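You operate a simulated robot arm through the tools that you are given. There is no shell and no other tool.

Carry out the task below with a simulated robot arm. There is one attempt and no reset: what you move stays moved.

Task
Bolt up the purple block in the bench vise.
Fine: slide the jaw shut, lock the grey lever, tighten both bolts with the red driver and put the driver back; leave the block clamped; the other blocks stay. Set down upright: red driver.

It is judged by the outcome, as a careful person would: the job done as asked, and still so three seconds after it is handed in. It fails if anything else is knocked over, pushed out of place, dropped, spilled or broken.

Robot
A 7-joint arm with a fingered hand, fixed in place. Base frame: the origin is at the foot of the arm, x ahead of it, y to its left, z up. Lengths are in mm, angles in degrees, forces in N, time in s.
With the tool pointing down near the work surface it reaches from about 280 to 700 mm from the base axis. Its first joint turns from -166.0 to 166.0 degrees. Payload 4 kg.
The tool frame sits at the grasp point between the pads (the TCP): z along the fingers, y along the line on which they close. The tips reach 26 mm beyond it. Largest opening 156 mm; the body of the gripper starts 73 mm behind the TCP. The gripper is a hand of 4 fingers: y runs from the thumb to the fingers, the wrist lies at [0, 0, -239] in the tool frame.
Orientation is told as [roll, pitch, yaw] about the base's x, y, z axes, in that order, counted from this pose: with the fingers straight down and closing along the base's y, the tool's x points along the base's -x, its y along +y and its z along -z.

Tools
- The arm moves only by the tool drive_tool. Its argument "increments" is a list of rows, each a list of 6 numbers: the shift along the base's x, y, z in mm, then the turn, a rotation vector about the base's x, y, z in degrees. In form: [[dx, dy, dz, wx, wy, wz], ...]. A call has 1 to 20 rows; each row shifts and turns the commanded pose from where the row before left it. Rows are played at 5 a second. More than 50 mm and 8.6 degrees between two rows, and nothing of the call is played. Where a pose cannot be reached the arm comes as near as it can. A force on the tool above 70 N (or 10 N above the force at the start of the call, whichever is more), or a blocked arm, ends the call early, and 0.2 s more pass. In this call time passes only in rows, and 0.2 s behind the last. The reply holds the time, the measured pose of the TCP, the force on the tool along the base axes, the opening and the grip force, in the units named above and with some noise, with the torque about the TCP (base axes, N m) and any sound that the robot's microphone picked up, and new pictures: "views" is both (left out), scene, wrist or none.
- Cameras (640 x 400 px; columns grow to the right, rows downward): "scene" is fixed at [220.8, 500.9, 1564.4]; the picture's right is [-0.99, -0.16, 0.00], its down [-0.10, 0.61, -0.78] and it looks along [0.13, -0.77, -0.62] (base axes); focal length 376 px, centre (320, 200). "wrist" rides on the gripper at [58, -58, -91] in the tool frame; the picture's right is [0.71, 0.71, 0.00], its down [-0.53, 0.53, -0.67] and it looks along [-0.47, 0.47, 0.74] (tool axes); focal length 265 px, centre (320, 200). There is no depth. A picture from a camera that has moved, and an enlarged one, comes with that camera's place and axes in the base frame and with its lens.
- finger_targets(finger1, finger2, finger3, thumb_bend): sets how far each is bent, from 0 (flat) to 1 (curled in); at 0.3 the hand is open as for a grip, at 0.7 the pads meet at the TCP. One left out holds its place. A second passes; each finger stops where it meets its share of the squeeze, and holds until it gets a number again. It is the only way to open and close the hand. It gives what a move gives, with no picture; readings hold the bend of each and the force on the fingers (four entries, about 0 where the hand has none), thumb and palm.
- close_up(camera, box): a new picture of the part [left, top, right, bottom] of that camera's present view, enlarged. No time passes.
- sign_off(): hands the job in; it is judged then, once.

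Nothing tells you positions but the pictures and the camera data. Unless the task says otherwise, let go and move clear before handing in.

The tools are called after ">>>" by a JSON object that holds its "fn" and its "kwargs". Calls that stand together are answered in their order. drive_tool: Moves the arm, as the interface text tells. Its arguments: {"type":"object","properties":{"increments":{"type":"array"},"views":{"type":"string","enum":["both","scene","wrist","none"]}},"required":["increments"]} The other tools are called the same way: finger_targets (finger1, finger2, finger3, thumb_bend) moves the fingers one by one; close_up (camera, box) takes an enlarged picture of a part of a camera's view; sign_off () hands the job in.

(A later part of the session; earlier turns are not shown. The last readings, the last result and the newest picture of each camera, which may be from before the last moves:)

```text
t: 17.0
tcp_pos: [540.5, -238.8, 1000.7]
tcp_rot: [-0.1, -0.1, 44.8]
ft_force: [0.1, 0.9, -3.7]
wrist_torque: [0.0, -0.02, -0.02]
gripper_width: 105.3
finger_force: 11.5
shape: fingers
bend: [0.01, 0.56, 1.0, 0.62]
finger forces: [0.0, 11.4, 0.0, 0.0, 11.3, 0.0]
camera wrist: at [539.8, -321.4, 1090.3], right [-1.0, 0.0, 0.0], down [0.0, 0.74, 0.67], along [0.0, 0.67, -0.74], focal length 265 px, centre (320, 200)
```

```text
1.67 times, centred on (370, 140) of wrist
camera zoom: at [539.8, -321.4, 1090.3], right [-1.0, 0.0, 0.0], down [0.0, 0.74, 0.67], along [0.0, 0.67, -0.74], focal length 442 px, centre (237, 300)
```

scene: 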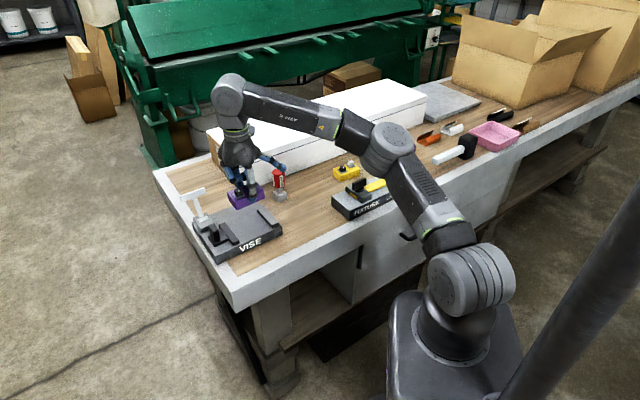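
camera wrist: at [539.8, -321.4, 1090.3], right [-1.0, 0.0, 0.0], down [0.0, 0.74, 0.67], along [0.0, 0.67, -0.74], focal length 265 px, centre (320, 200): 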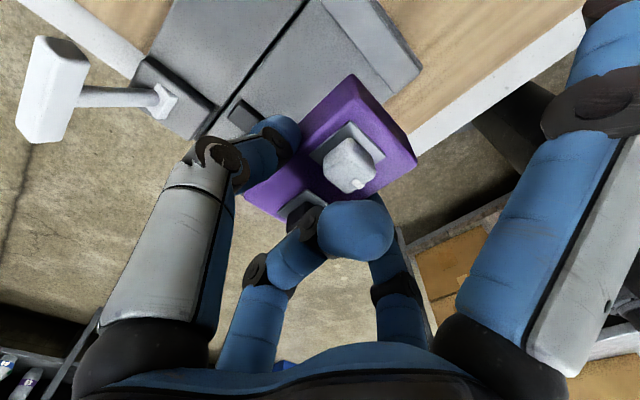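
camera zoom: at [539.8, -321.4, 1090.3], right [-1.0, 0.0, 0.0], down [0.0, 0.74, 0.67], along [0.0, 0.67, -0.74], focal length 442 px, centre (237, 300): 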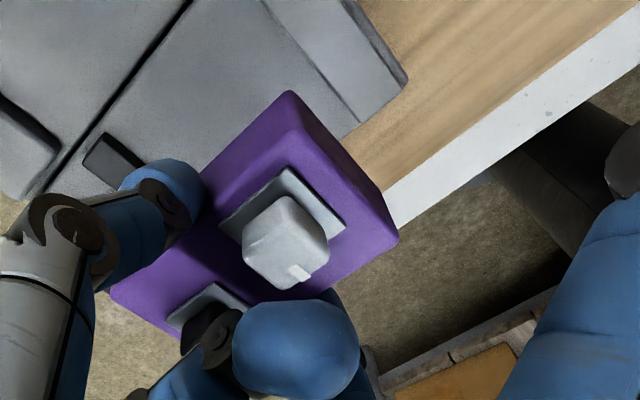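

The jaw faces measure at about 104 mm apart, so the 80 mm block fits with clearance. I'll nudge to centre it and lower to just above jaw height, then check alignment.

>>> {"fn": "drive_tool", "kwargs": {"increments": [[2.8, 0.8, -20, 0, 0, 0], [0, 0, -20, 0, 0, 0], [0, 0, -20, 0, 0, 0], [0, 0, -15, 0, 0, 0]]}}

>>> {"fn": "close_up", "kwargs": {"camera": "scene", "box": [190, 160, 290, 260]}}

>>> {"fn": "close_up", "kwargs": {"camera": "wrist", "box": [180, 0, 560, 260]}}

```text
t: 18.0
tcp_pos: [542.3, -240.1, 924.3]
tcp_rot: [0.0, -0.1, 45.0]
ft_force: [-0.9, 0.4, -3.8]
wrist_torque: [-0.02, -0.02, 0.02]
gripper_width: 105.4
finger_force: 11.6
shape: fingers
bend: [0.01, 0.56, 1.0, 0.62]
finger forces: [0.0, 11.3, 0.1, 0.0, 11.4, 0.0]
camera wrist: at [541.9, -322.1, 1014.8], right [-1.0, 0.0, 0.0], down [0.0, 0.74, 0.67], along [0.0, 0.67, -0.74], focal length 265 px, centre (320, 200)
```

scene: 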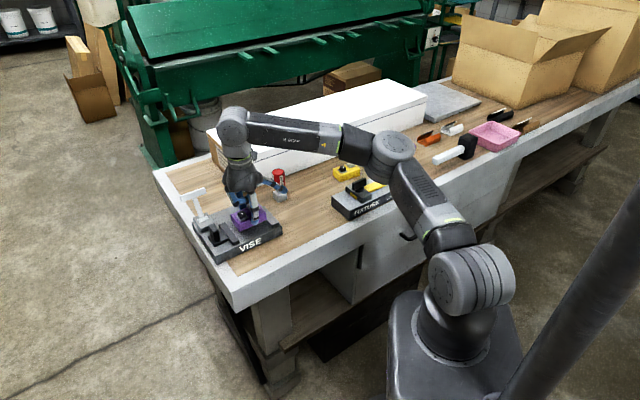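
wrist: 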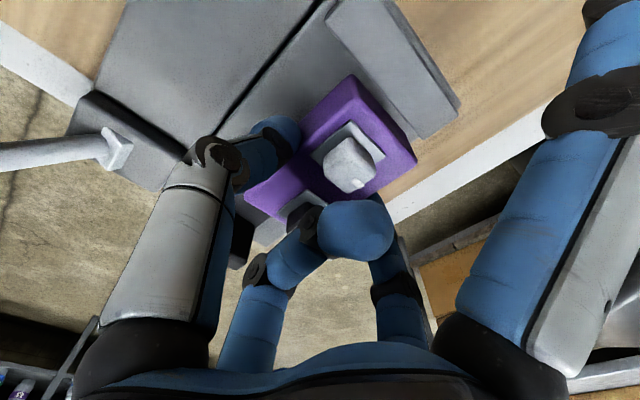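

```text
4.00 times, centred on (240, 210) of scene
camera zoom: at [220.8, 500.9, 1564.4], right [-0.99, -0.16, 0.0], down [-0.1, 0.61, -0.78], along [0.13, -0.77, -0.62], focal length 1503 px, centre (640, 160)
```

zoom: 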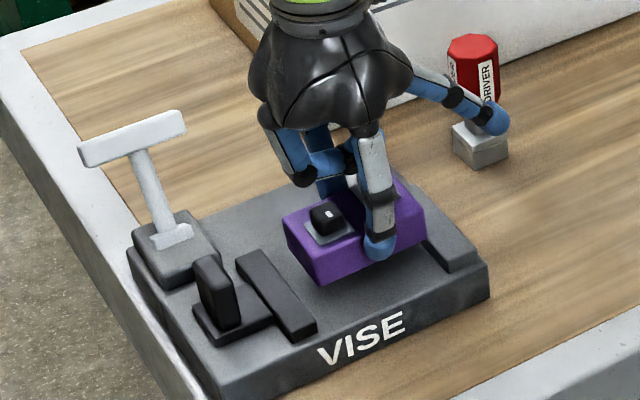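

```text
1.54 times, centred on (370, 130) of wrist
camera zoom: at [541.9, -322.1, 1014.8], right [-1.0, 0.0, 0.0], down [0.0, 0.74, 0.67], along [0.0, 0.67, -0.74], focal length 408 px, centre (243, 308)
```

zoom: 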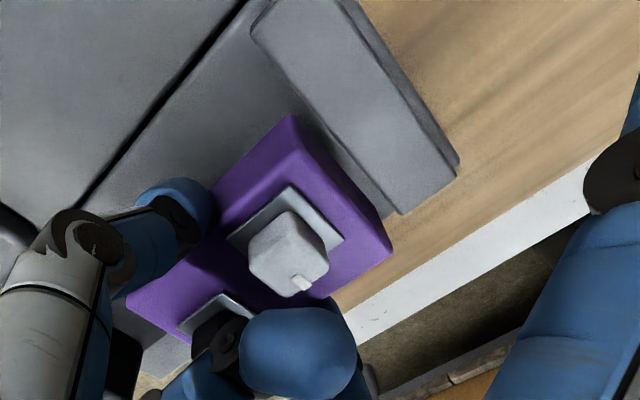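

The block is 4–5 mm clear of the fixed jaw and centred on the jaws. I'll shift 3 mm towards the open side and lower in small steps, watching the force.

>>> {"fn": "drive_tool", "kwargs": {"increments": [[2.1, 2.1, 0, 0, 0, 0], [0, 0, -8, 0, 0, 0], [0, 0, -8, 0, 0, 0], [0, 0, -3, 0, 0, 0]], "views": "none"}}

>>> {"fn": "close_up", "kwargs": {"camera": "scene", "box": [200, 170, 280, 250]}}

>>> {"fn": "close_up", "kwargs": {"camera": "wrist", "box": [180, 0, 560, 260]}}

```text
t: 19.0
tcp_pos: [545.0, -239.0, 905.0]
tcp_rot: [0.1, 0.0, 44.9]
ft_force: [-1.3, 0.7, -3.2]
wrist_torque: [-0.03, -0.04, 0.02]
gripper_width: 104.8
finger_force: 11.0
shape: fingers
bend: [0.01, 0.56, 1.0, 0.62]
finger forces: [0.0, 11.4, 0.0, 0.1, 11.3, 0.1]
```

```text
5.00 times, centred on (240, 210) of scene
camera zoom: at [220.8, 500.9, 1564.4], right [-0.99, -0.16, 0.0], down [-0.1, 0.61, -0.78], along [0.13, -0.77, -0.62], focal length 1879 px, centre (720, 150)
```

zoom: 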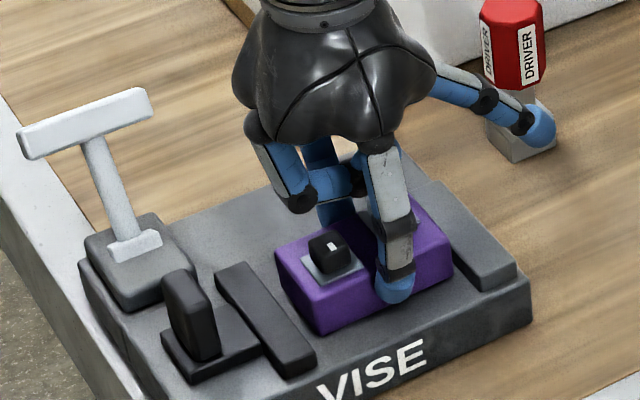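

```text
1.54 times, centred on (370, 130) of wrist
camera zoom: at [543.5, -320.6, 995.8], right [-1.0, 0.0, 0.0], down [0.0, 0.74, 0.67], along [0.0, 0.67, -0.74], focal length 408 px, centre (243, 308)
```

zoom: 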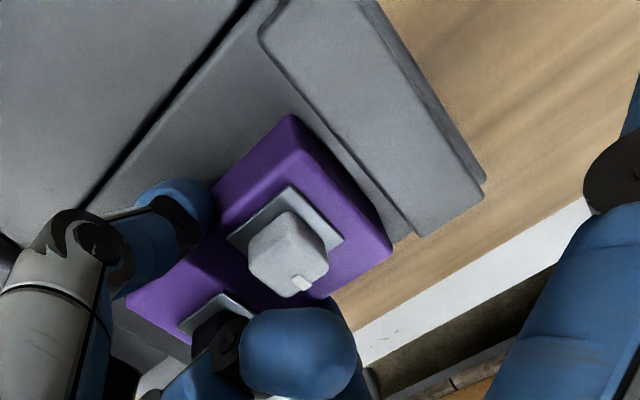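

>>> {"fn": "drive_tool", "kwargs": {"increments": [[0, 0, -2, 0, 0, 0], [0, 0, -2, 0, 0, 0], [0, 0, -1, 0, 0, 0]], "views": "none"}}

```text
t: 19.8
tcp_pos: [544.9, -238.7, 902.2]
tcp_rot: [-0.2, -0.1, 44.9]
ft_force: [-1.0, -0.4, 8.9]
wrist_torque: [0.13, 0.19, -0.04]
gripper_width: 105.2
finger_force: 12.9
shape: fingers
bend: [0.01, 0.56, 1.0, 0.62]
finger forces: [0.1, 12.7, 0.0, 0.0, 12.7, 0.0]
```

Contact at TCP z≈902, consistent with the bed height. I'll check that it sits flat and then release.

>>> {"fn": "drive_tool", "kwargs": {"increments": [[0, 0, 1.5, 0, 0, 0]], "views": "none"}}

>>> {"fn": "close_up", "kwargs": {"camera": "scene", "box": [200, 170, 280, 250]}}

>>> {"fn": "close_up", "kwargs": {"camera": "wrist", "box": [180, 0, 560, 260]}}

```text
t: 20.2
tcp_pos: [546.1, -238.7, 902.4]
tcp_rot: [0.0, -0.1, 45.0]
ft_force: [-0.7, -1.1, 3.8]
wrist_torque: [0.16, 0.11, 0.01]
gripper_width: 105.3
finger_force: 12.1
shape: fingers
bend: [0.01, 0.56, 1.0, 0.62]
finger forces: [0.0, 12.3, 0.0, 0.0, 12.5, 0.0]
```

```text
5.00 times, centred on (240, 210) of scene
camera zoom: at [220.8, 500.9, 1564.4], right [-0.99, -0.16, 0.0], down [-0.1, 0.61, -0.78], along [0.13, -0.77, -0.62], focal length 1879 px, centre (720, 150)
```

zoom: 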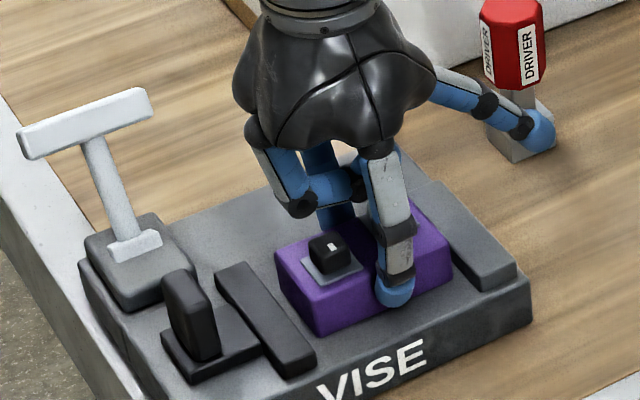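

```text
1.54 times, centred on (370, 130) of wrist
camera zoom: at [544.1, -321.0, 992.2], right [-1.0, 0.0, 0.0], down [0.0, 0.74, 0.67], along [0.0, 0.67, -0.74], focal length 408 px, centre (243, 308)
```

zoom: 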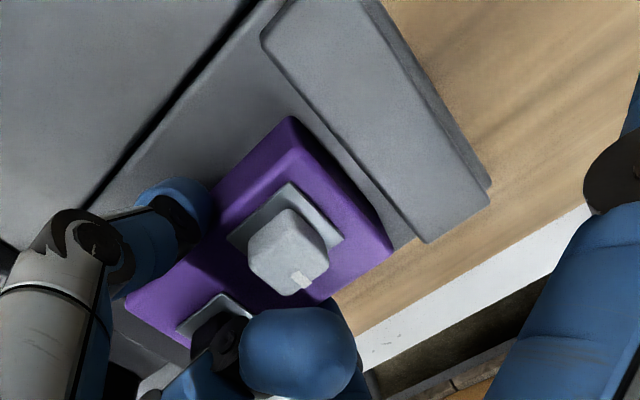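

The block sits flat on the bed between the jaws. Releasing it now.

>>> {"fn": "finger_targets", "kwargs": {"finger2": 0.48, "thumb_bend": 0.48}}

>>> {"fn": "drive_tool", "kwargs": {"increments": [[0, 0, 5, 0, 0, 0], [0, 0, 15, 0, 0, 0], [0, 0, 30, 0, 0, 0], [0, 0, 40, 0, 0, 0]]}}

>>> {"fn": "close_up", "kwargs": {"camera": "scene", "box": [180, 150, 300, 260]}}

>>> {"fn": "close_up", "kwargs": {"camera": "wrist", "box": [0, 0, 560, 260]}}

```text
t: 21.2
tcp_pos: [545.5, -239.4, 902.6]
tcp_rot: [0.1, 0.0, 44.8]
ft_force: [-0.9, -0.1, 0.7]
wrist_torque: [0.03, -0.03, 0.0]
gripper_width: 113.3
finger_force: 0.0
shape: fingers
bend: [0.01, 0.48, 1.0, 0.48]
finger forces: [0.0, 0.1, 0.1, 0.0, 0.0, 0.0]
```

```text
t: 22.2
tcp_pos: [543.4, -240.6, 994.1]
tcp_rot: [0.1, -0.1, 45.0]
ft_force: [-0.7, -0.5, 0.6]
wrist_torque: [0.04, -0.02, -0.02]
gripper_width: 113.3
finger_force: 0.0
shape: fingers
bend: [0.01, 0.48, 1.0, 0.48]
finger forces: [0.0, 0.0, 0.0, 0.1, 0.0, 0.0]
camera wrist: at [544.2, -322.4, 1083.3], right [-1.0, 0.0, 0.0], down [0.0, 0.74, 0.67], along [0.0, 0.67, -0.74], focal length 265 px, centre (320, 200)
```

scene: 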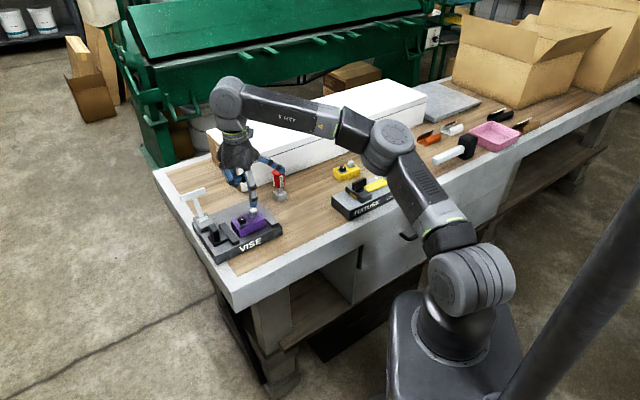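
wrist: 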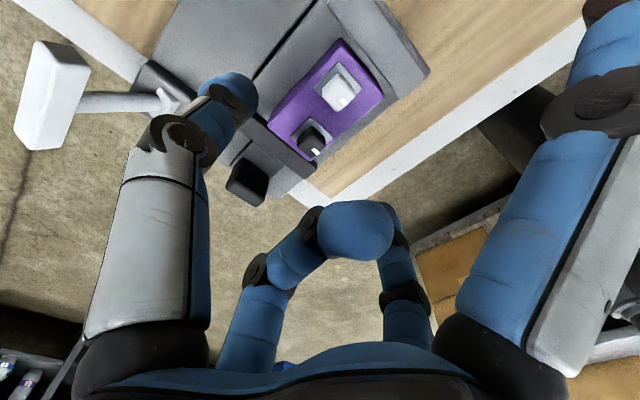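

```text
3.64 times, centred on (240, 205) of scene
camera zoom: at [220.8, 500.9, 1564.4], right [-0.99, -0.16, 0.0], down [-0.1, 0.61, -0.78], along [0.13, -0.77, -0.62], focal length 1367 px, centre (611, 182)
```

zoom: 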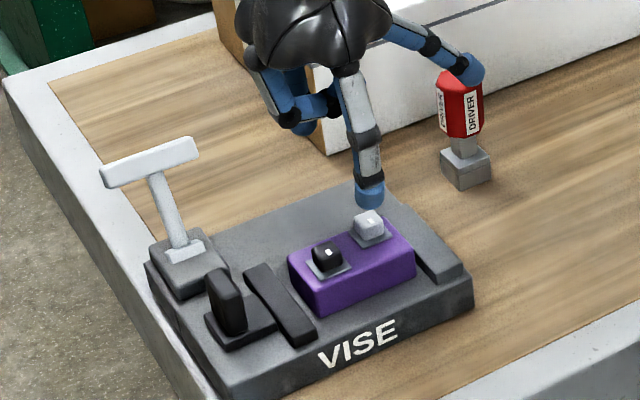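

```text
1.14 times, centred on (280, 130) of wrist
camera zoom: at [544.2, -322.4, 1083.3], right [-1.0, 0.0, 0.0], down [0.0, 0.74, 0.67], along [0.0, 0.67, -0.74], focal length 303 px, centre (366, 280)
```

zoom: 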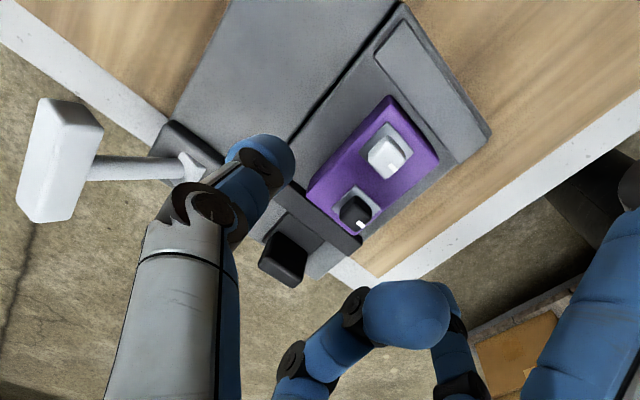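

The block is released and sitting in the vise. Next I'll slide the jaw with closed fingertips behind its handle, so I'm zooming on the handle for an exact position first.

>>> {"fn": "close_up", "kwargs": {"camera": "wrist", "box": [215, 120, 325, 220]}}

>>> {"fn": "close_up", "kwargs": {"camera": "scene", "box": [195, 205, 255, 255]}}

>>> {"fn": "finger_targets", "kwargs": {"finger1": 0.7, "finger2": 0.7, "finger3": 0.7, "thumb_bend": 0.7}}

>>> {"fn": "close_up", "kwargs": {"camera": "wrist", "box": [0, 0, 640, 400]}}

>>> {"fn": "close_up", "kwargs": {"camera": "scene", "box": [180, 100, 300, 260]}}

```text
4.00 times, centred on (270, 170) of wrist
camera zoom: at [544.2, -322.4, 1083.3], right [-1.0, 0.0, 0.0], down [0.0, 0.74, 0.67], along [0.0, 0.67, -0.74], focal length 1062 px, centre (520, 320)
```

zoom: 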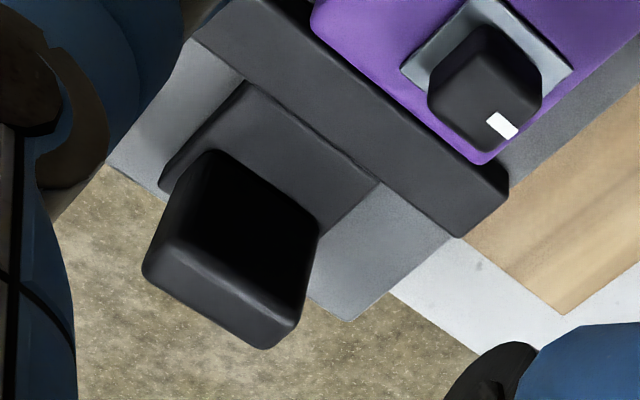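

```text
8.00 times, centred on (225, 230) of scene
camera zoom: at [220.8, 500.9, 1564.4], right [-0.99, -0.16, 0.0], down [-0.1, 0.61, -0.78], along [0.13, -0.77, -0.62], focal length 3006 px, centre (1080, -40)
```

zoom: 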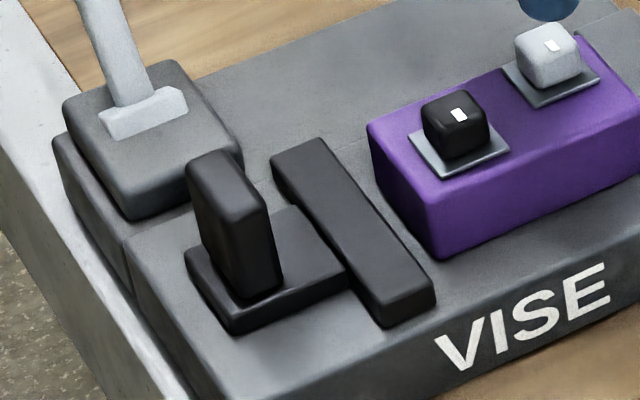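

```text
t: 23.2
tcp_pos: [543.8, -239.5, 992.6]
tcp_rot: [-0.1, -0.2, 44.9]
ft_force: [-0.5, 0.4, 0.1]
wrist_torque: [-0.01, 0.01, 0.02]
gripper_width: 1.6
finger_force: 0.1
shape: fingers
bend: [0.68, 0.68, 0.72, 0.68]
finger forces: [0.1, 0.1, 0.1, 0.0, 0.0, 0.0]
```

```text
1.00 times, centred on (320, 200) of wrist (not enlarged: the box is as wide or as high as the picture)
camera zoom: at [544.2, -322.4, 1083.2], right [-1.0, 0.0, 0.0], down [0.0, 0.74, 0.67], along [0.0, 0.67, -0.74], focal length 265 px, centre (320, 200)
```

zoom: 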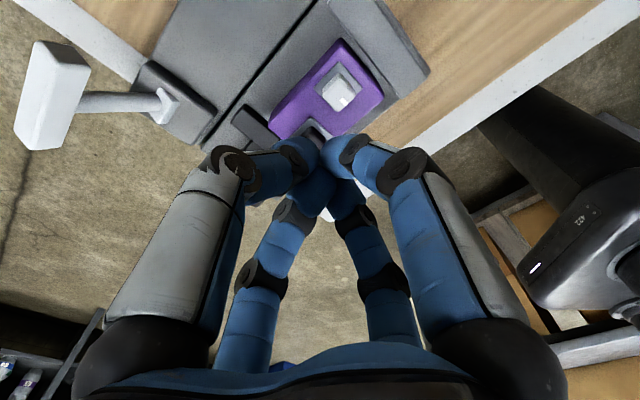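

```text
2.50 times, centred on (240, 180) of scene
camera zoom: at [220.8, 500.9, 1564.4], right [-0.99, -0.16, 0.0], down [-0.1, 0.61, -0.78], along [0.13, -0.77, -0.62], focal length 940 px, centre (520, 250)
```

zoom: 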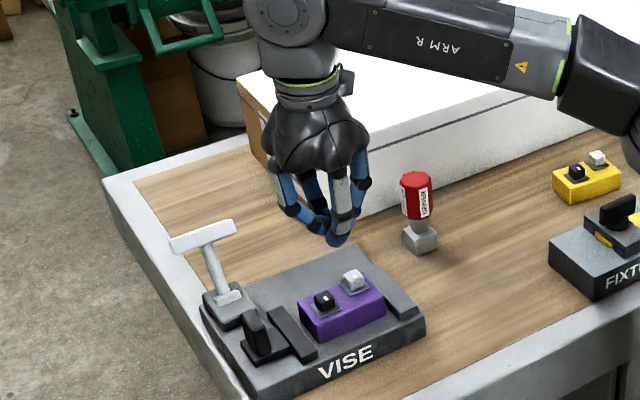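

The closed hand makes a compact pusher. The jaw handle is centred near (610,-169) with its top at about z 902, so I'll go around to its outer side and lower beside it.

>>> {"fn": "drive_tool", "kwargs": {"increments": [[24.9, 26.1, 0, 0, 0, 0], [24.9, 26.1, 0, 0, 0, 0], [24.9, 26.1, 0, 0, 0, 0], [24.9, 26.1, 0, 0, 0, 0], [0, 0, -22, 0, 0, 0], [0, 0, -22, 0, 0, 0], [0, 0, -20, 0, 0, 0], [0, 0, -20, 0, 0, 0]]}}

>>> {"fn": "close_up", "kwargs": {"camera": "scene", "box": [170, 150, 270, 260]}}

```text
t: 25.0
tcp_pos: [644.5, -134.0, 908.1]
tcp_rot: [0.0, -0.1, 44.9]
ft_force: [0.5, 0.7, 0.6]
wrist_torque: [-0.01, 0.01, -0.02]
gripper_width: 1.1
finger_force: 0.4
shape: fingers
bend: [0.68, 0.68, 0.72, 0.68]
finger forces: [0.5, 0.0, 0.1, 0.0, 0.0, 0.0]
camera wrist: at [643.7, -216.1, 998.1], right [-1.0, 0.0, 0.0], down [0.0, 0.74, 0.67], along [0.0, 0.67, -0.74], focal length 265 px, centre (320, 200)
```

scene: 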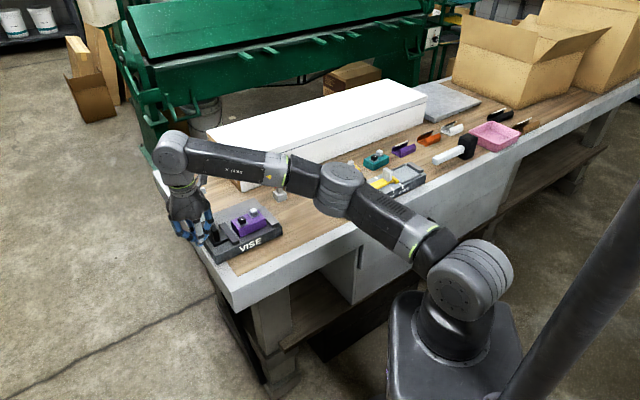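
wrist: 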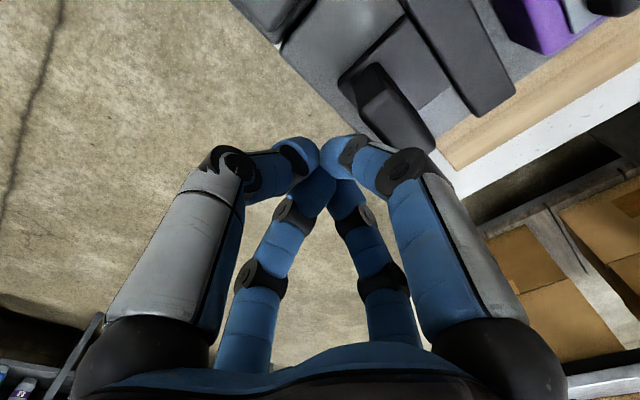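

```text
3.64 times, centred on (220, 205) of scene
camera zoom: at [220.8, 500.9, 1564.4], right [-0.99, -0.16, 0.0], down [-0.1, 0.61, -0.78], along [0.13, -0.77, -0.62], focal length 1367 px, centre (684, 182)
```

zoom: 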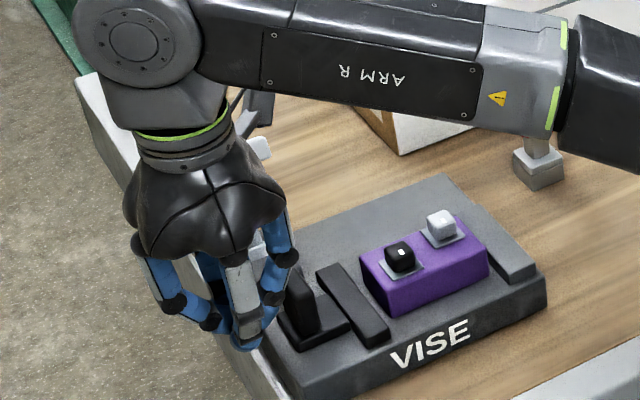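

Finger1's knuckle is just meeting the handle. I'll push towards the fixed jaw in small steps and watch the force.

>>> {"fn": "drive_tool", "kwargs": {"increments": [[-2.8, -2.8, 0, 0, 0, 0], [-2.8, -2.8, 0, 0, 0, 0], [-2.8, -2.8, 0, 0, 0, 0]]}}

>>> {"fn": "close_up", "kwargs": {"camera": "scene", "box": [170, 150, 270, 260]}}

>>> {"fn": "close_up", "kwargs": {"camera": "wrist", "box": [260, 0, 560, 190]}}

```text
t: 25.8
tcp_pos: [635.0, -142.2, 908.9]
tcp_rot: [-0.1, -0.2, 45.0]
ft_force: [1.7, 0.8, 0.7]
wrist_torque: [-0.01, 0.0, 0.0]
gripper_width: 0.6
finger_force: 1.1
shape: fingers
bend: [0.69, 0.68, 0.72, 0.68]
finger forces: [1.9, 0.1, 0.0, 0.1, 0.1, 0.0]
camera wrist: at [635.4, -224.3, 997.7], right [-1.0, 0.0, 0.0], down [0.0, 0.74, 0.67], along [0.0, 0.67, -0.74], focal length 265 px, centre (320, 200)
```

scene: 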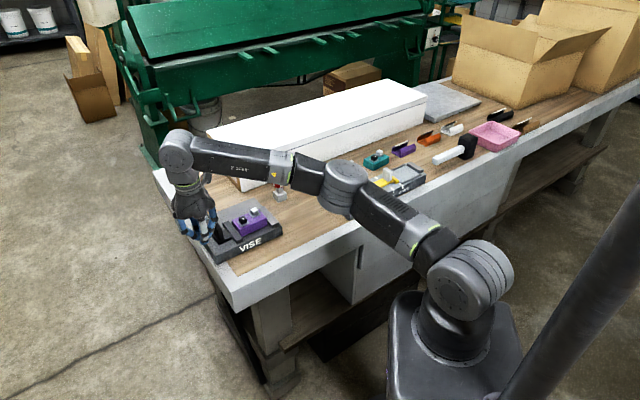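
wrist: 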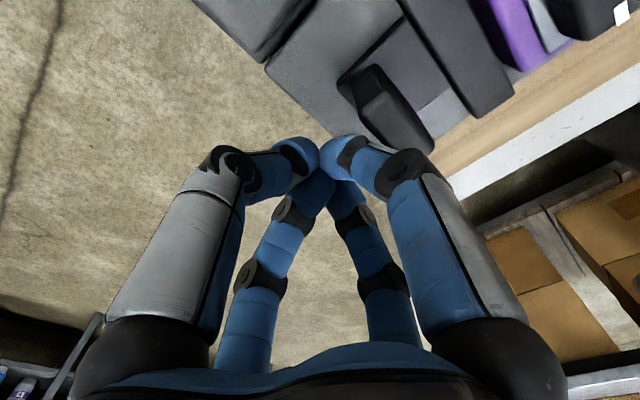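

```text
3.64 times, centred on (220, 205) of scene
camera zoom: at [220.8, 500.9, 1564.4], right [-0.99, -0.16, 0.0], down [-0.1, 0.61, -0.78], along [0.13, -0.77, -0.62], focal length 1367 px, centre (684, 182)
```

zoom: 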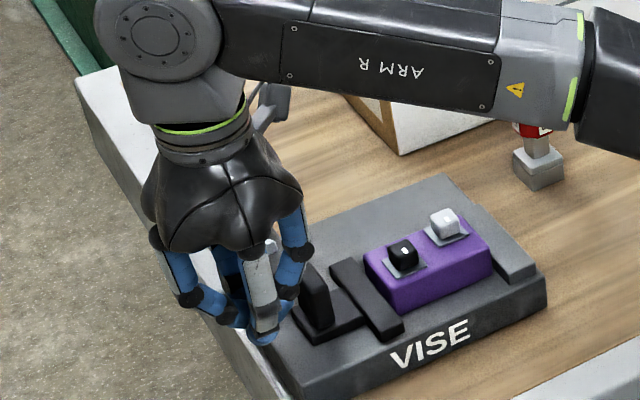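

```text
2.11 times, centred on (410, 95) of wrist
camera zoom: at [635.4, -224.3, 997.7], right [-1.0, 0.0, 0.0], down [0.0, 0.74, 0.67], along [0.0, 0.67, -0.74], focal length 559 px, centre (130, 421)
```

zoom: 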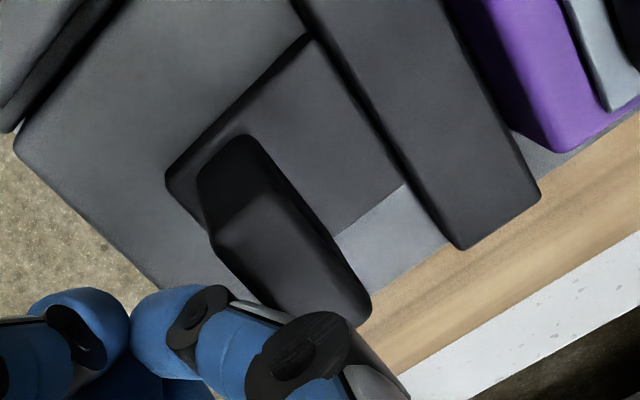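

The jaw slides freely with only 1–2 N. I'll continue in small steps until it clamps the block against the fixed jaw.

>>> {"fn": "drive_tool", "kwargs": {"increments": [[-2.1, -2.1, 0, 0, 0, 0], [-2.1, -2.1, 0, 0, 0, 0], [-2.1, -2.1, 0, 0, 0, 0]], "views": "none"}}

>>> {"fn": "close_up", "kwargs": {"camera": "scene", "box": [190, 160, 280, 260]}}

```text
t: 26.6
tcp_pos: [629.4, -147.7, 907.4]
tcp_rot: [0.0, -0.1, 45.0]
ft_force: [6.2, 5.3, 2.7]
wrist_torque: [-0.03, 0.0, 0.03]
gripper_width: 0.0
finger_force: 3.8
shape: fingers
bend: [0.7, 0.68, 0.7, 0.69]
finger forces: [8.2, 0.0, 0.0, 0.0, 0.0, 0.0]
```

```text
4.00 times, centred on (235, 210) of scene
camera zoom: at [220.8, 500.9, 1564.4], right [-0.99, -0.16, 0.0], down [-0.1, 0.61, -0.78], along [0.13, -0.77, -0.62], focal length 1503 px, centre (660, 160)
```

zoom: 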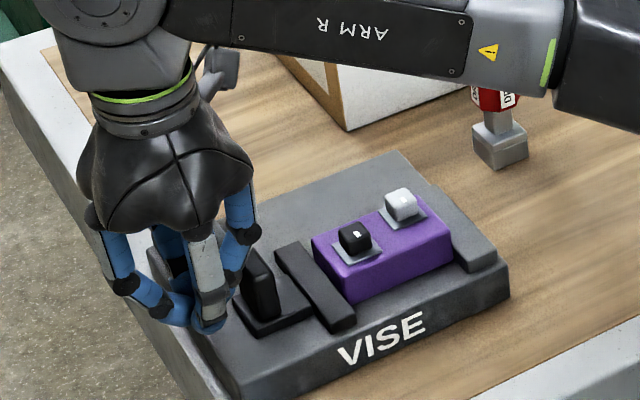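

>>> {"fn": "drive_tool", "kwargs": {"increments": [[-1.4, -1.4, 0, 0, 0, 0], [-1.4, -1.4, 0, 0, 0, 0]], "views": "none"}}

>>> {"fn": "close_up", "kwargs": {"camera": "scene", "box": [200, 180, 280, 250]}}

```text
t: 27.2
tcp_pos: [627.3, -150.6, 907.4]
tcp_rot: [0.0, -0.1, 45.0]
ft_force: [8.2, 7.7, 4.5]
wrist_torque: [-0.08, 0.06, -0.02]
gripper_width: 0.2
finger_force: 5.9
shape: fingers
bend: [0.71, 0.68, 0.68, 0.69]
finger forces: [12.6, 0.1, 0.0, 0.0, 0.1, 0.0]
```

```text
5.71 times, centred on (240, 215) of scene
camera zoom: at [220.8, 500.9, 1564.4], right [-0.99, -0.16, 0.0], down [-0.1, 0.61, -0.78], along [0.13, -0.77, -0.62], focal length 2148 px, centre (777, 114)
```

zoom: 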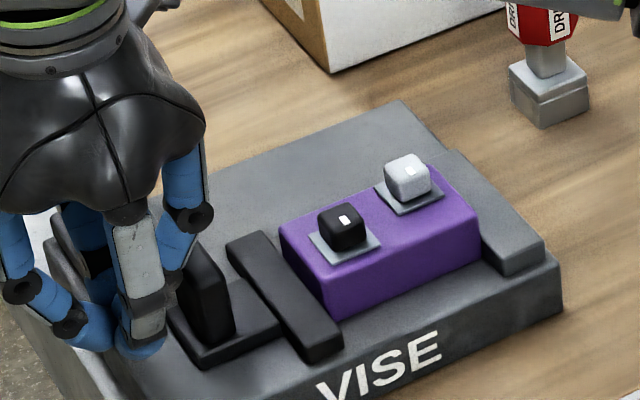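

>>> {"fn": "drive_tool", "kwargs": {"increments": [[-1.4, -1.4, 0, 0, 0, 0], [-1.4, -1.4, 0, 0, 0, 0], [0, 0, 0, 0, 0, 0]]}}

>>> {"fn": "close_up", "kwargs": {"camera": "scene", "box": [200, 180, 280, 250]}}

>>> {"fn": "close_up", "kwargs": {"camera": "wrist", "box": [260, 0, 640, 190]}}

```text
t: 28.0
tcp_pos: [623.9, -153.7, 908.4]
tcp_rot: [0.0, -0.2, 44.9]
ft_force: [8.0, 9.0, 5.2]
wrist_torque: [-0.04, 0.05, 0.03]
gripper_width: 0.0
finger_force: 6.6
shape: fingers
bend: [0.72, 0.68, 0.67, 0.69]
finger forces: [12.5, 0.0, 0.0, 0.1, 0.1, 0.0]
camera wrist: at [623.5, -236.4, 998.1], right [-1.0, 0.0, 0.0], down [0.0, 0.74, 0.67], along [0.0, 0.67, -0.74], focal length 265 px, centre (320, 200)
```

scene: 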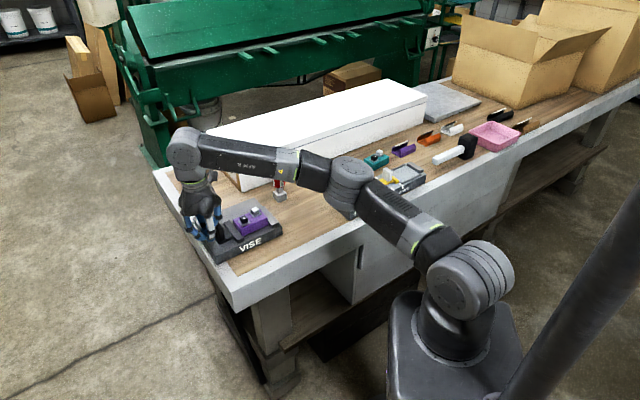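
wrist: 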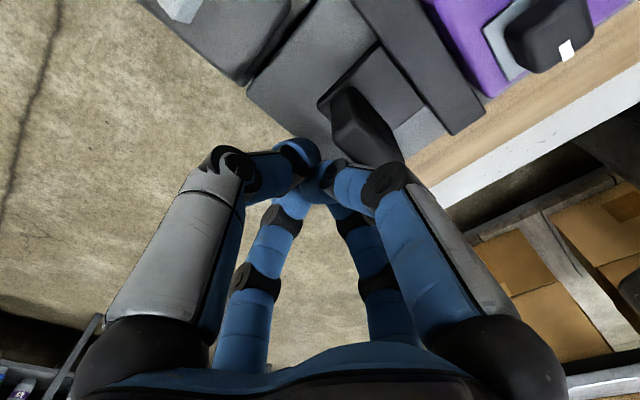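

```text
5.71 times, centred on (240, 215) of scene
camera zoom: at [220.8, 500.9, 1564.4], right [-0.99, -0.16, 0.0], down [-0.1, 0.61, -0.78], along [0.13, -0.77, -0.62], focal length 2148 px, centre (777, 114)
```

zoom: 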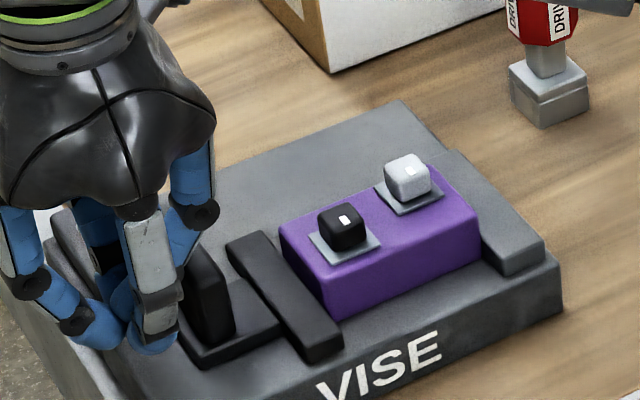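

```text
1.68 times, centred on (450, 95) of wrist
camera zoom: at [623.5, -236.4, 998.1], right [-1.0, 0.0, 0.0], down [0.0, 0.74, 0.67], along [0.0, 0.67, -0.74], focal length 447 px, centre (101, 377)
```

zoom: 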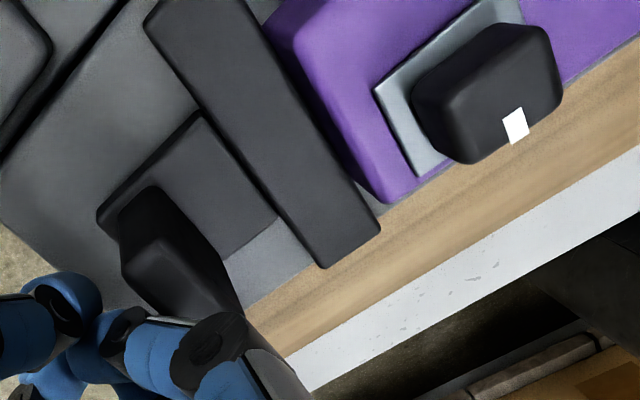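

The jaw and block no longer move under about 12 N, so the block is shut between the jaws. I'll back off, rise, and shape the hand with the thumb flat and the others curled, to hook the lever's T-bar from behind.

>>> {"fn": "drive_tool", "kwargs": {"increments": [[7, 7, 0, 0, 0, 0], [12, 12, 0, 0, 0, 0], [0, 0, 30, 0, 0, 0], [0, 0, 40, 0, 0, 0], [0, 0, 40, 0, 0, 0]], "views": "none"}}

>>> {"fn": "finger_targets", "kwargs": {"finger1": 1.0, "finger2": 0.95, "finger3": 1.0, "thumb_bend": 0.0}}

>>> {"fn": "close_up", "kwargs": {"camera": "wrist", "box": [0, 0, 640, 400]}}

>>> {"fn": "close_up", "kwargs": {"camera": "scene", "box": [130, 90, 290, 260]}}

```text
t: 29.2
tcp_pos: [642.1, -136.3, 1018.5]
tcp_rot: [0.1, -0.2, 44.8]
ft_force: [0.5, -1.0, 0.2]
wrist_torque: [0.03, -0.01, 0.0]
gripper_width: 0.0
finger_force: 0.0
shape: fingers
bend: [0.72, 0.68, 0.68, 0.69]
finger forces: [0.1, 0.1, 0.1, 0.0, 0.0, 0.0]
```

```text
t: 30.2
tcp_pos: [643.9, -135.8, 1018.6]
tcp_rot: [-0.1, -0.1, 44.9]
ft_force: [0.4, 0.8, -0.4]
wrist_torque: [0.01, 0.0, 0.01]
gripper_width: 109.3
finger_force: 0.0
shape: fingers
bend: [1.0, 0.92, 0.81, 0.0]
finger forces: [0.1, 0.0, 0.1, 0.1, 0.0, 0.0]
```

```text
1.00 times, centred on (320, 200) of wrist (not enlarged: the box is as wide or as high as the picture)
camera zoom: at [643.1, -217.7, 1109.2], right [-1.0, 0.0, 0.0], down [0.0, 0.74, 0.67], along [0.0, 0.67, -0.74], focal length 265 px, centre (320, 200)
```

zoom: 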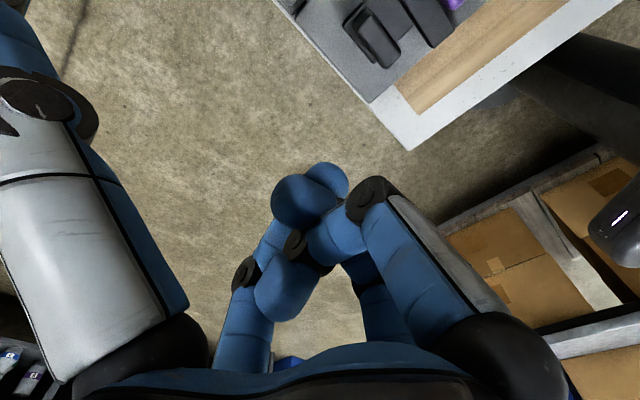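

```text
2.35 times, centred on (210, 175) of scene
camera zoom: at [220.8, 500.9, 1564.4], right [-0.99, -0.16, 0.0], down [-0.1, 0.61, -0.78], along [0.13, -0.77, -0.62], focal length 884 px, centre (579, 259)
```

zoom: 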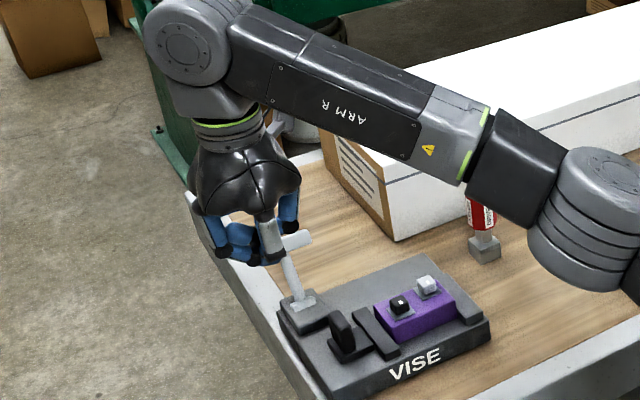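

Jaw is clear. For the hook I'll use the thumb at its 0.3 bend (steeper), finger3 flat over the free side and the others curled, then go above the lever with the thumb tip behind the T-bar.

>>> {"fn": "finger_targets", "kwargs": {"finger1": 1.0, "finger2": 1.0, "finger3": 0.0, "thumb_bend": 0.3}}

>>> {"fn": "drive_tool", "kwargs": {"increments": [[4.9, -27.1, -3, 0, 0, 0], [4.9, -27.1, -3, 0, 0, 0], [4.9, -27.1, -3, 0, 0, 0]]}}

>>> {"fn": "close_up", "kwargs": {"camera": "scene", "box": [150, 100, 270, 240]}}

```text
t: 31.2
tcp_pos: [641.3, -136.0, 1020.0]
tcp_rot: [-0.1, -0.1, 44.9]
ft_force: [0.4, -0.2, 0.3]
wrist_torque: [-0.01, -0.01, 0.02]
gripper_width: 93.0
finger_force: 0.0
shape: fingers
bend: [1.0, 0.93, 0.01, 0.3]
finger forces: [0.1, 0.1, 0.0, 0.1, 0.1, 0.0]
```

```text
t: 32.0
tcp_pos: [644.7, -189.2, 1011.0]
tcp_rot: [-0.1, -0.1, 45.0]
ft_force: [-0.6, 0.3, 0.3]
wrist_torque: [0.03, -0.01, 0.0]
gripper_width: 92.7
finger_force: 0.0
shape: fingers
bend: [1.0, 0.93, 0.0, 0.3]
finger forces: [0.0, 0.0, 0.0, 0.1, 0.0, 0.1]
out of reach, approached as far as the arm can: row 2, 3
camera wrist: at [644.5, -270.7, 1100.7], right [-1.0, 0.0, 0.0], down [0.0, 0.74, 0.67], along [0.0, 0.67, -0.74], focal length 265 px, centre (320, 200)
```

scene: 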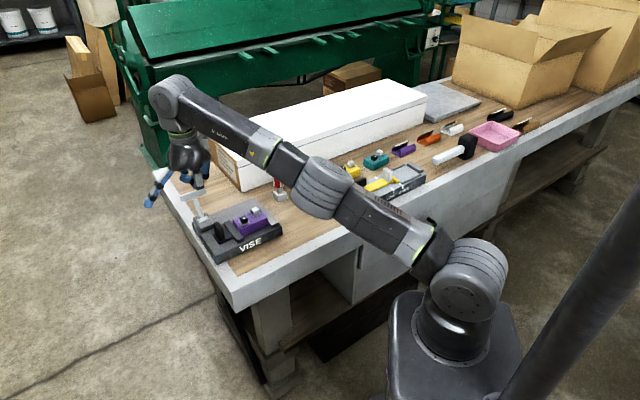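
wrist: 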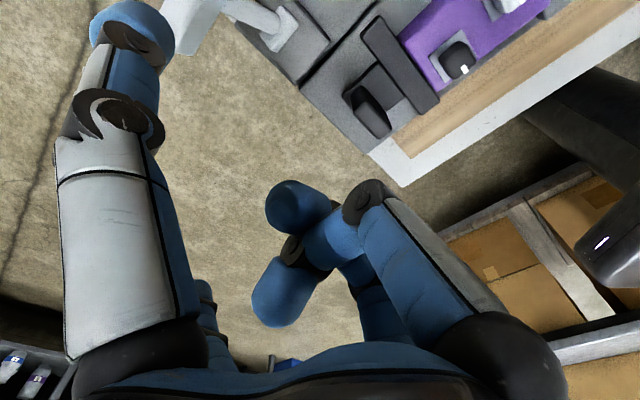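

```text
2.86 times, centred on (210, 170) of scene
camera zoom: at [220.8, 500.9, 1564.4], right [-0.99, -0.16, 0.0], down [-0.1, 0.61, -0.78], along [0.13, -0.77, -0.62], focal length 1074 px, centre (634, 286)
```

zoom: 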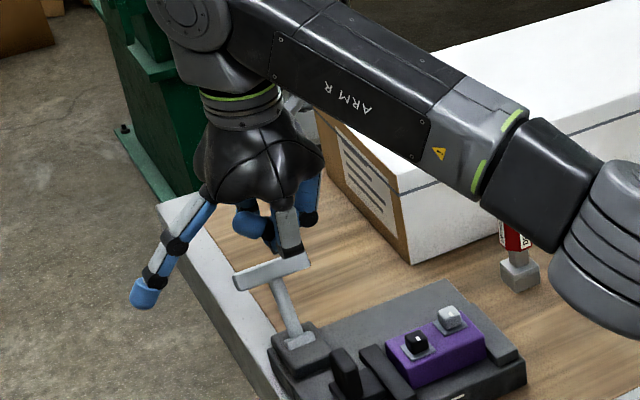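

Vertical reach ends here, so I'll tilt the hand outward by about 20° (fingers pointing away from the base) to gain reach. The thumb goes to 0.5 to keep it steep behind the T-bar.

>>> {"fn": "finger_targets", "kwargs": {"thumb_bend": 0.45}}

>>> {"fn": "drive_tool", "kwargs": {"increments": [[0, 0, 0, -4.95, -4.95, 0], [0, 0, 0, -4.95, -4.95, 0], [0, 0, 0, -4.95, -4.95, 0]]}}

>>> {"fn": "close_up", "kwargs": {"camera": "scene", "box": [150, 100, 270, 240]}}

```text
t: 33.0
tcp_pos: [644.9, -189.1, 1009.8]
tcp_rot: [0.0, 0.0, 44.8]
ft_force: [-0.9, 0.2, 0.1]
wrist_torque: [-0.01, 0.0, -0.01]
gripper_width: 76.9
finger_force: 0.0
shape: fingers
bend: [1.0, 0.93, 0.0, 0.45]
finger forces: [0.0, 0.1, 0.0, 0.0, 0.0, 0.0]
```

```text
t: 33.8
tcp_pos: [645.4, -188.8, 1010.9]
tcp_rot: [-21.1, -0.1, 45.0]
ft_force: [0.5, 0.0, 0.2]
wrist_torque: [-0.02, 0.0, 0.03]
gripper_width: 76.8
finger_force: 0.1
shape: fingers
bend: [1.0, 0.93, 0.0, 0.45]
finger forces: [0.0, 0.1, 0.0, 0.0, 0.0, 0.0]
camera wrist: at [619.1, -245.2, 1115.5], right [-0.97, -0.03, -0.26], down [-0.14, 0.89, 0.44], along [0.21, 0.46, -0.86], focal length 265 px, centre (320, 200)
```

scene: 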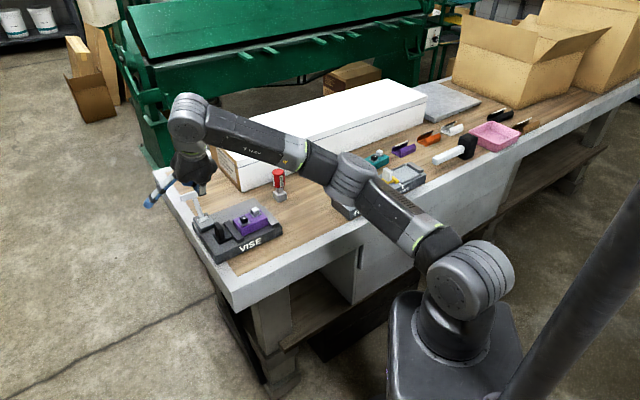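
wrist: 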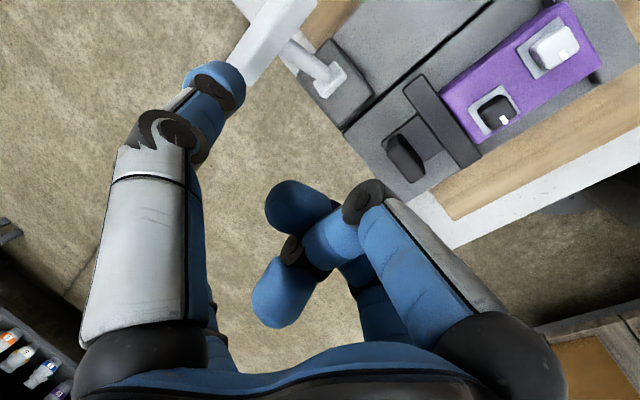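

```text
2.86 times, centred on (210, 170) of scene
camera zoom: at [220.8, 500.9, 1564.4], right [-0.99, -0.16, 0.0], down [-0.1, 0.61, -0.78], along [0.13, -0.77, -0.62], focal length 1074 px, centre (634, 286)
```

zoom: 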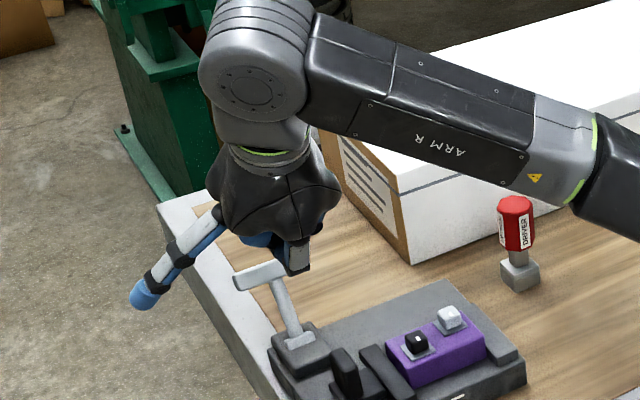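

>>> {"fn": "close_up", "kwargs": {"camera": "wrist", "box": [170, 0, 410, 150]}}

>>> {"fn": "close_up", "kwargs": {"camera": "scene", "box": [175, 165, 240, 240]}}

```text
2.67 times, centred on (290, 75) of wrist
camera zoom: at [619.1, -245.2, 1115.5], right [-0.97, -0.03, -0.26], down [-0.14, 0.89, 0.44], along [0.21, 0.46, -0.86], focal length 708 px, centre (400, 533)
```

zoom: 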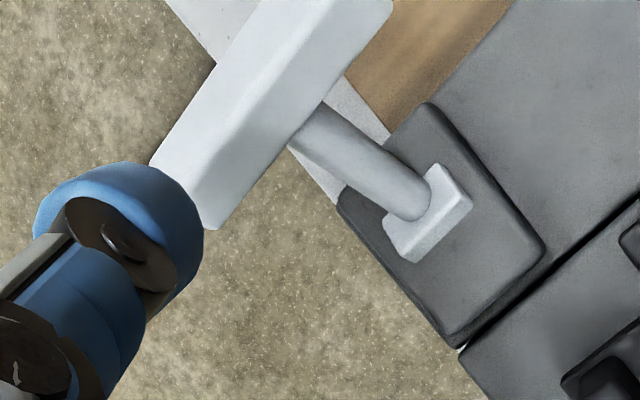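

```text
5.33 times, centred on (208, 202) of scene
camera zoom: at [220.8, 500.9, 1564.4], right [-0.99, -0.16, 0.0], down [-0.1, 0.61, -0.78], along [0.13, -0.77, -0.62], focal length 2004 px, centre (920, 187)
```

zoom: 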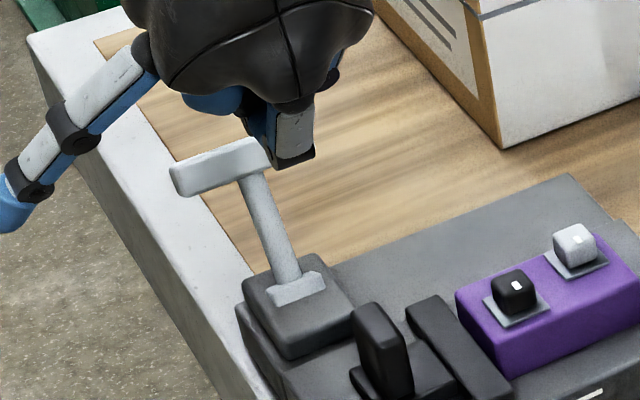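

The T-bar is centred near b≈681 (about (702,-262)) at z≈929 and runs along the bench. I'll move so the thumb tip is beyond it, still above, then verify before descending.

>>> {"fn": "drive_tool", "kwargs": {"increments": [[11, -16.6, -3, 0, 0, 0], [11, -16.6, -3, 0, 0, 0], [11.1, -16.6, -5, 0, 0, 0]]}}

>>> {"fn": "close_up", "kwargs": {"camera": "wrist", "box": [130, 0, 450, 200]}}

```text
t: 34.6
tcp_pos: [679.7, -239.2, 1000.3]
tcp_rot: [-21.0, -0.1, 45.0]
ft_force: [0.1, 0.5, -0.2]
wrist_torque: [0.0, 0.03, 0.0]
gripper_width: 76.9
finger_force: 0.1
shape: fingers
bend: [1.0, 0.93, 0.0, 0.45]
finger forces: [0.0, 0.0, 0.0, 0.0, 0.0, 0.0]
camera wrist: at [653.9, -295.1, 1104.3], right [-0.97, -0.03, -0.25], down [-0.14, 0.89, 0.44], along [0.21, 0.46, -0.86], focal length 265 px, centre (320, 200)
```

scene: 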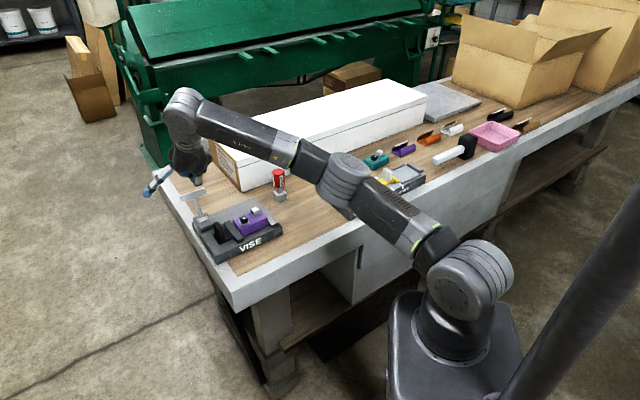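
wrist: 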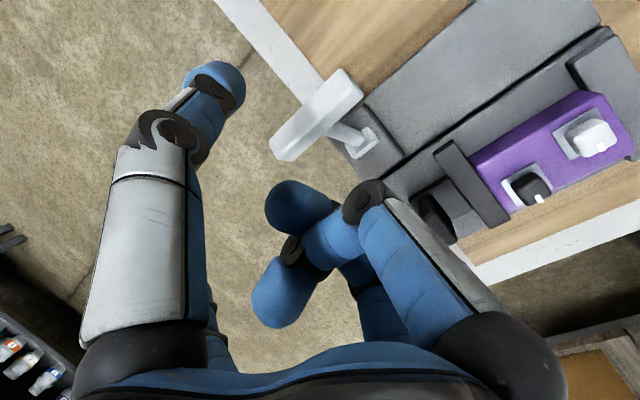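

```text
2.00 times, centred on (290, 100) of wrist
camera zoom: at [653.9, -295.1, 1104.3], right [-0.97, -0.03, -0.25], down [-0.14, 0.89, 0.44], along [0.21, 0.46, -0.86], focal length 531 px, centre (380, 400)
```

zoom: 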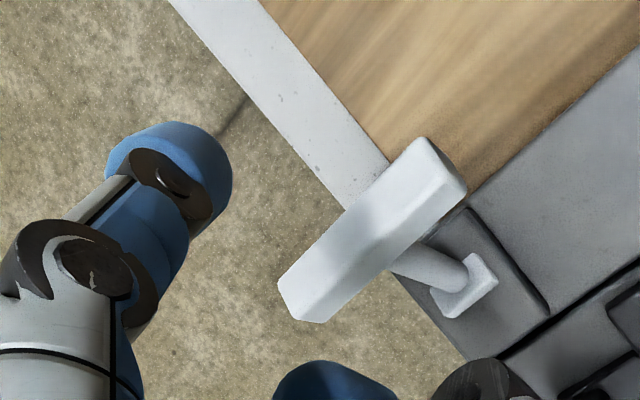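

The thumb is lined up about 9 mm beyond the T-bar. I'll descend to hook height.

>>> {"fn": "drive_tool", "kwargs": {"increments": [[0, 0, -20, 0, 0, 0], [0, 0, -20, 0, 0, 0], [0, 0, -18, 0, 0, 0], [0, 0, -15, 0, 0, 0]]}}

>>> {"fn": "close_up", "kwargs": {"camera": "wrist", "box": [130, 0, 450, 200]}}

>>> {"fn": "close_up", "kwargs": {"camera": "scene", "box": [140, 130, 260, 240]}}

```text
t: 35.6
tcp_pos: [681.2, -239.1, 927.7]
tcp_rot: [-21.0, -0.2, 45.0]
ft_force: [-0.5, -0.1, -0.3]
wrist_torque: [0.0, 0.01, 0.04]
gripper_width: 76.8
finger_force: 0.0
shape: fingers
bend: [1.0, 0.93, 0.0, 0.45]
finger forces: [0.0, 0.1, 0.0, 0.0, 0.0, 0.1]
camera wrist: at [654.8, -295.3, 1032.1], right [-0.97, -0.03, -0.25], down [-0.14, 0.89, 0.44], along [0.21, 0.46, -0.86], focal length 265 px, centre (320, 200)
```

scene: 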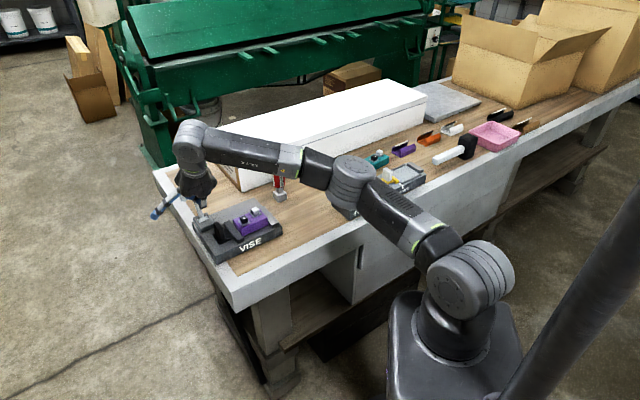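
wrist: 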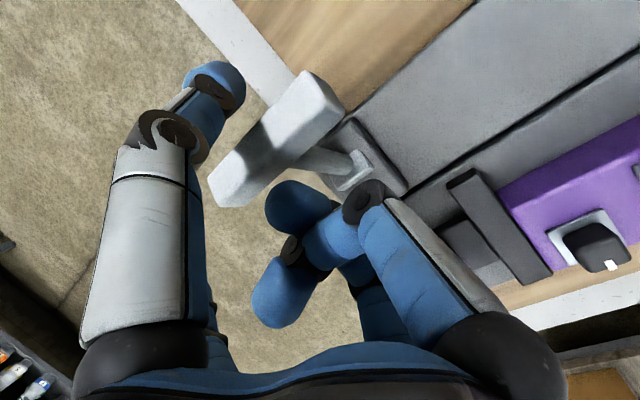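

```text
2.00 times, centred on (290, 100) of wrist
camera zoom: at [654.8, -295.3, 1032.1], right [-0.97, -0.03, -0.25], down [-0.14, 0.89, 0.44], along [0.21, 0.46, -0.86], focal length 531 px, centre (380, 400)
```

zoom: 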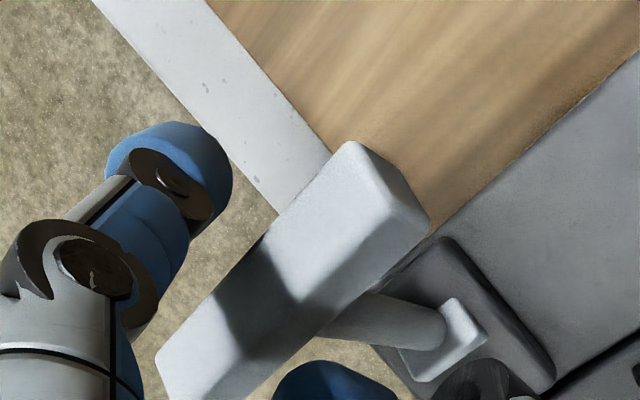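

```text
3.64 times, centred on (200, 185) of scene
camera zoom: at [220.8, 500.9, 1564.4], right [-0.99, -0.16, 0.0], down [-0.1, 0.61, -0.78], along [0.13, -0.77, -0.62], focal length 1367 px, centre (756, 254)
```

zoom: 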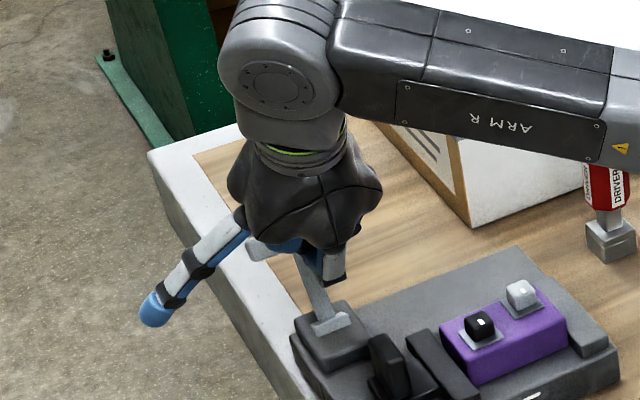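

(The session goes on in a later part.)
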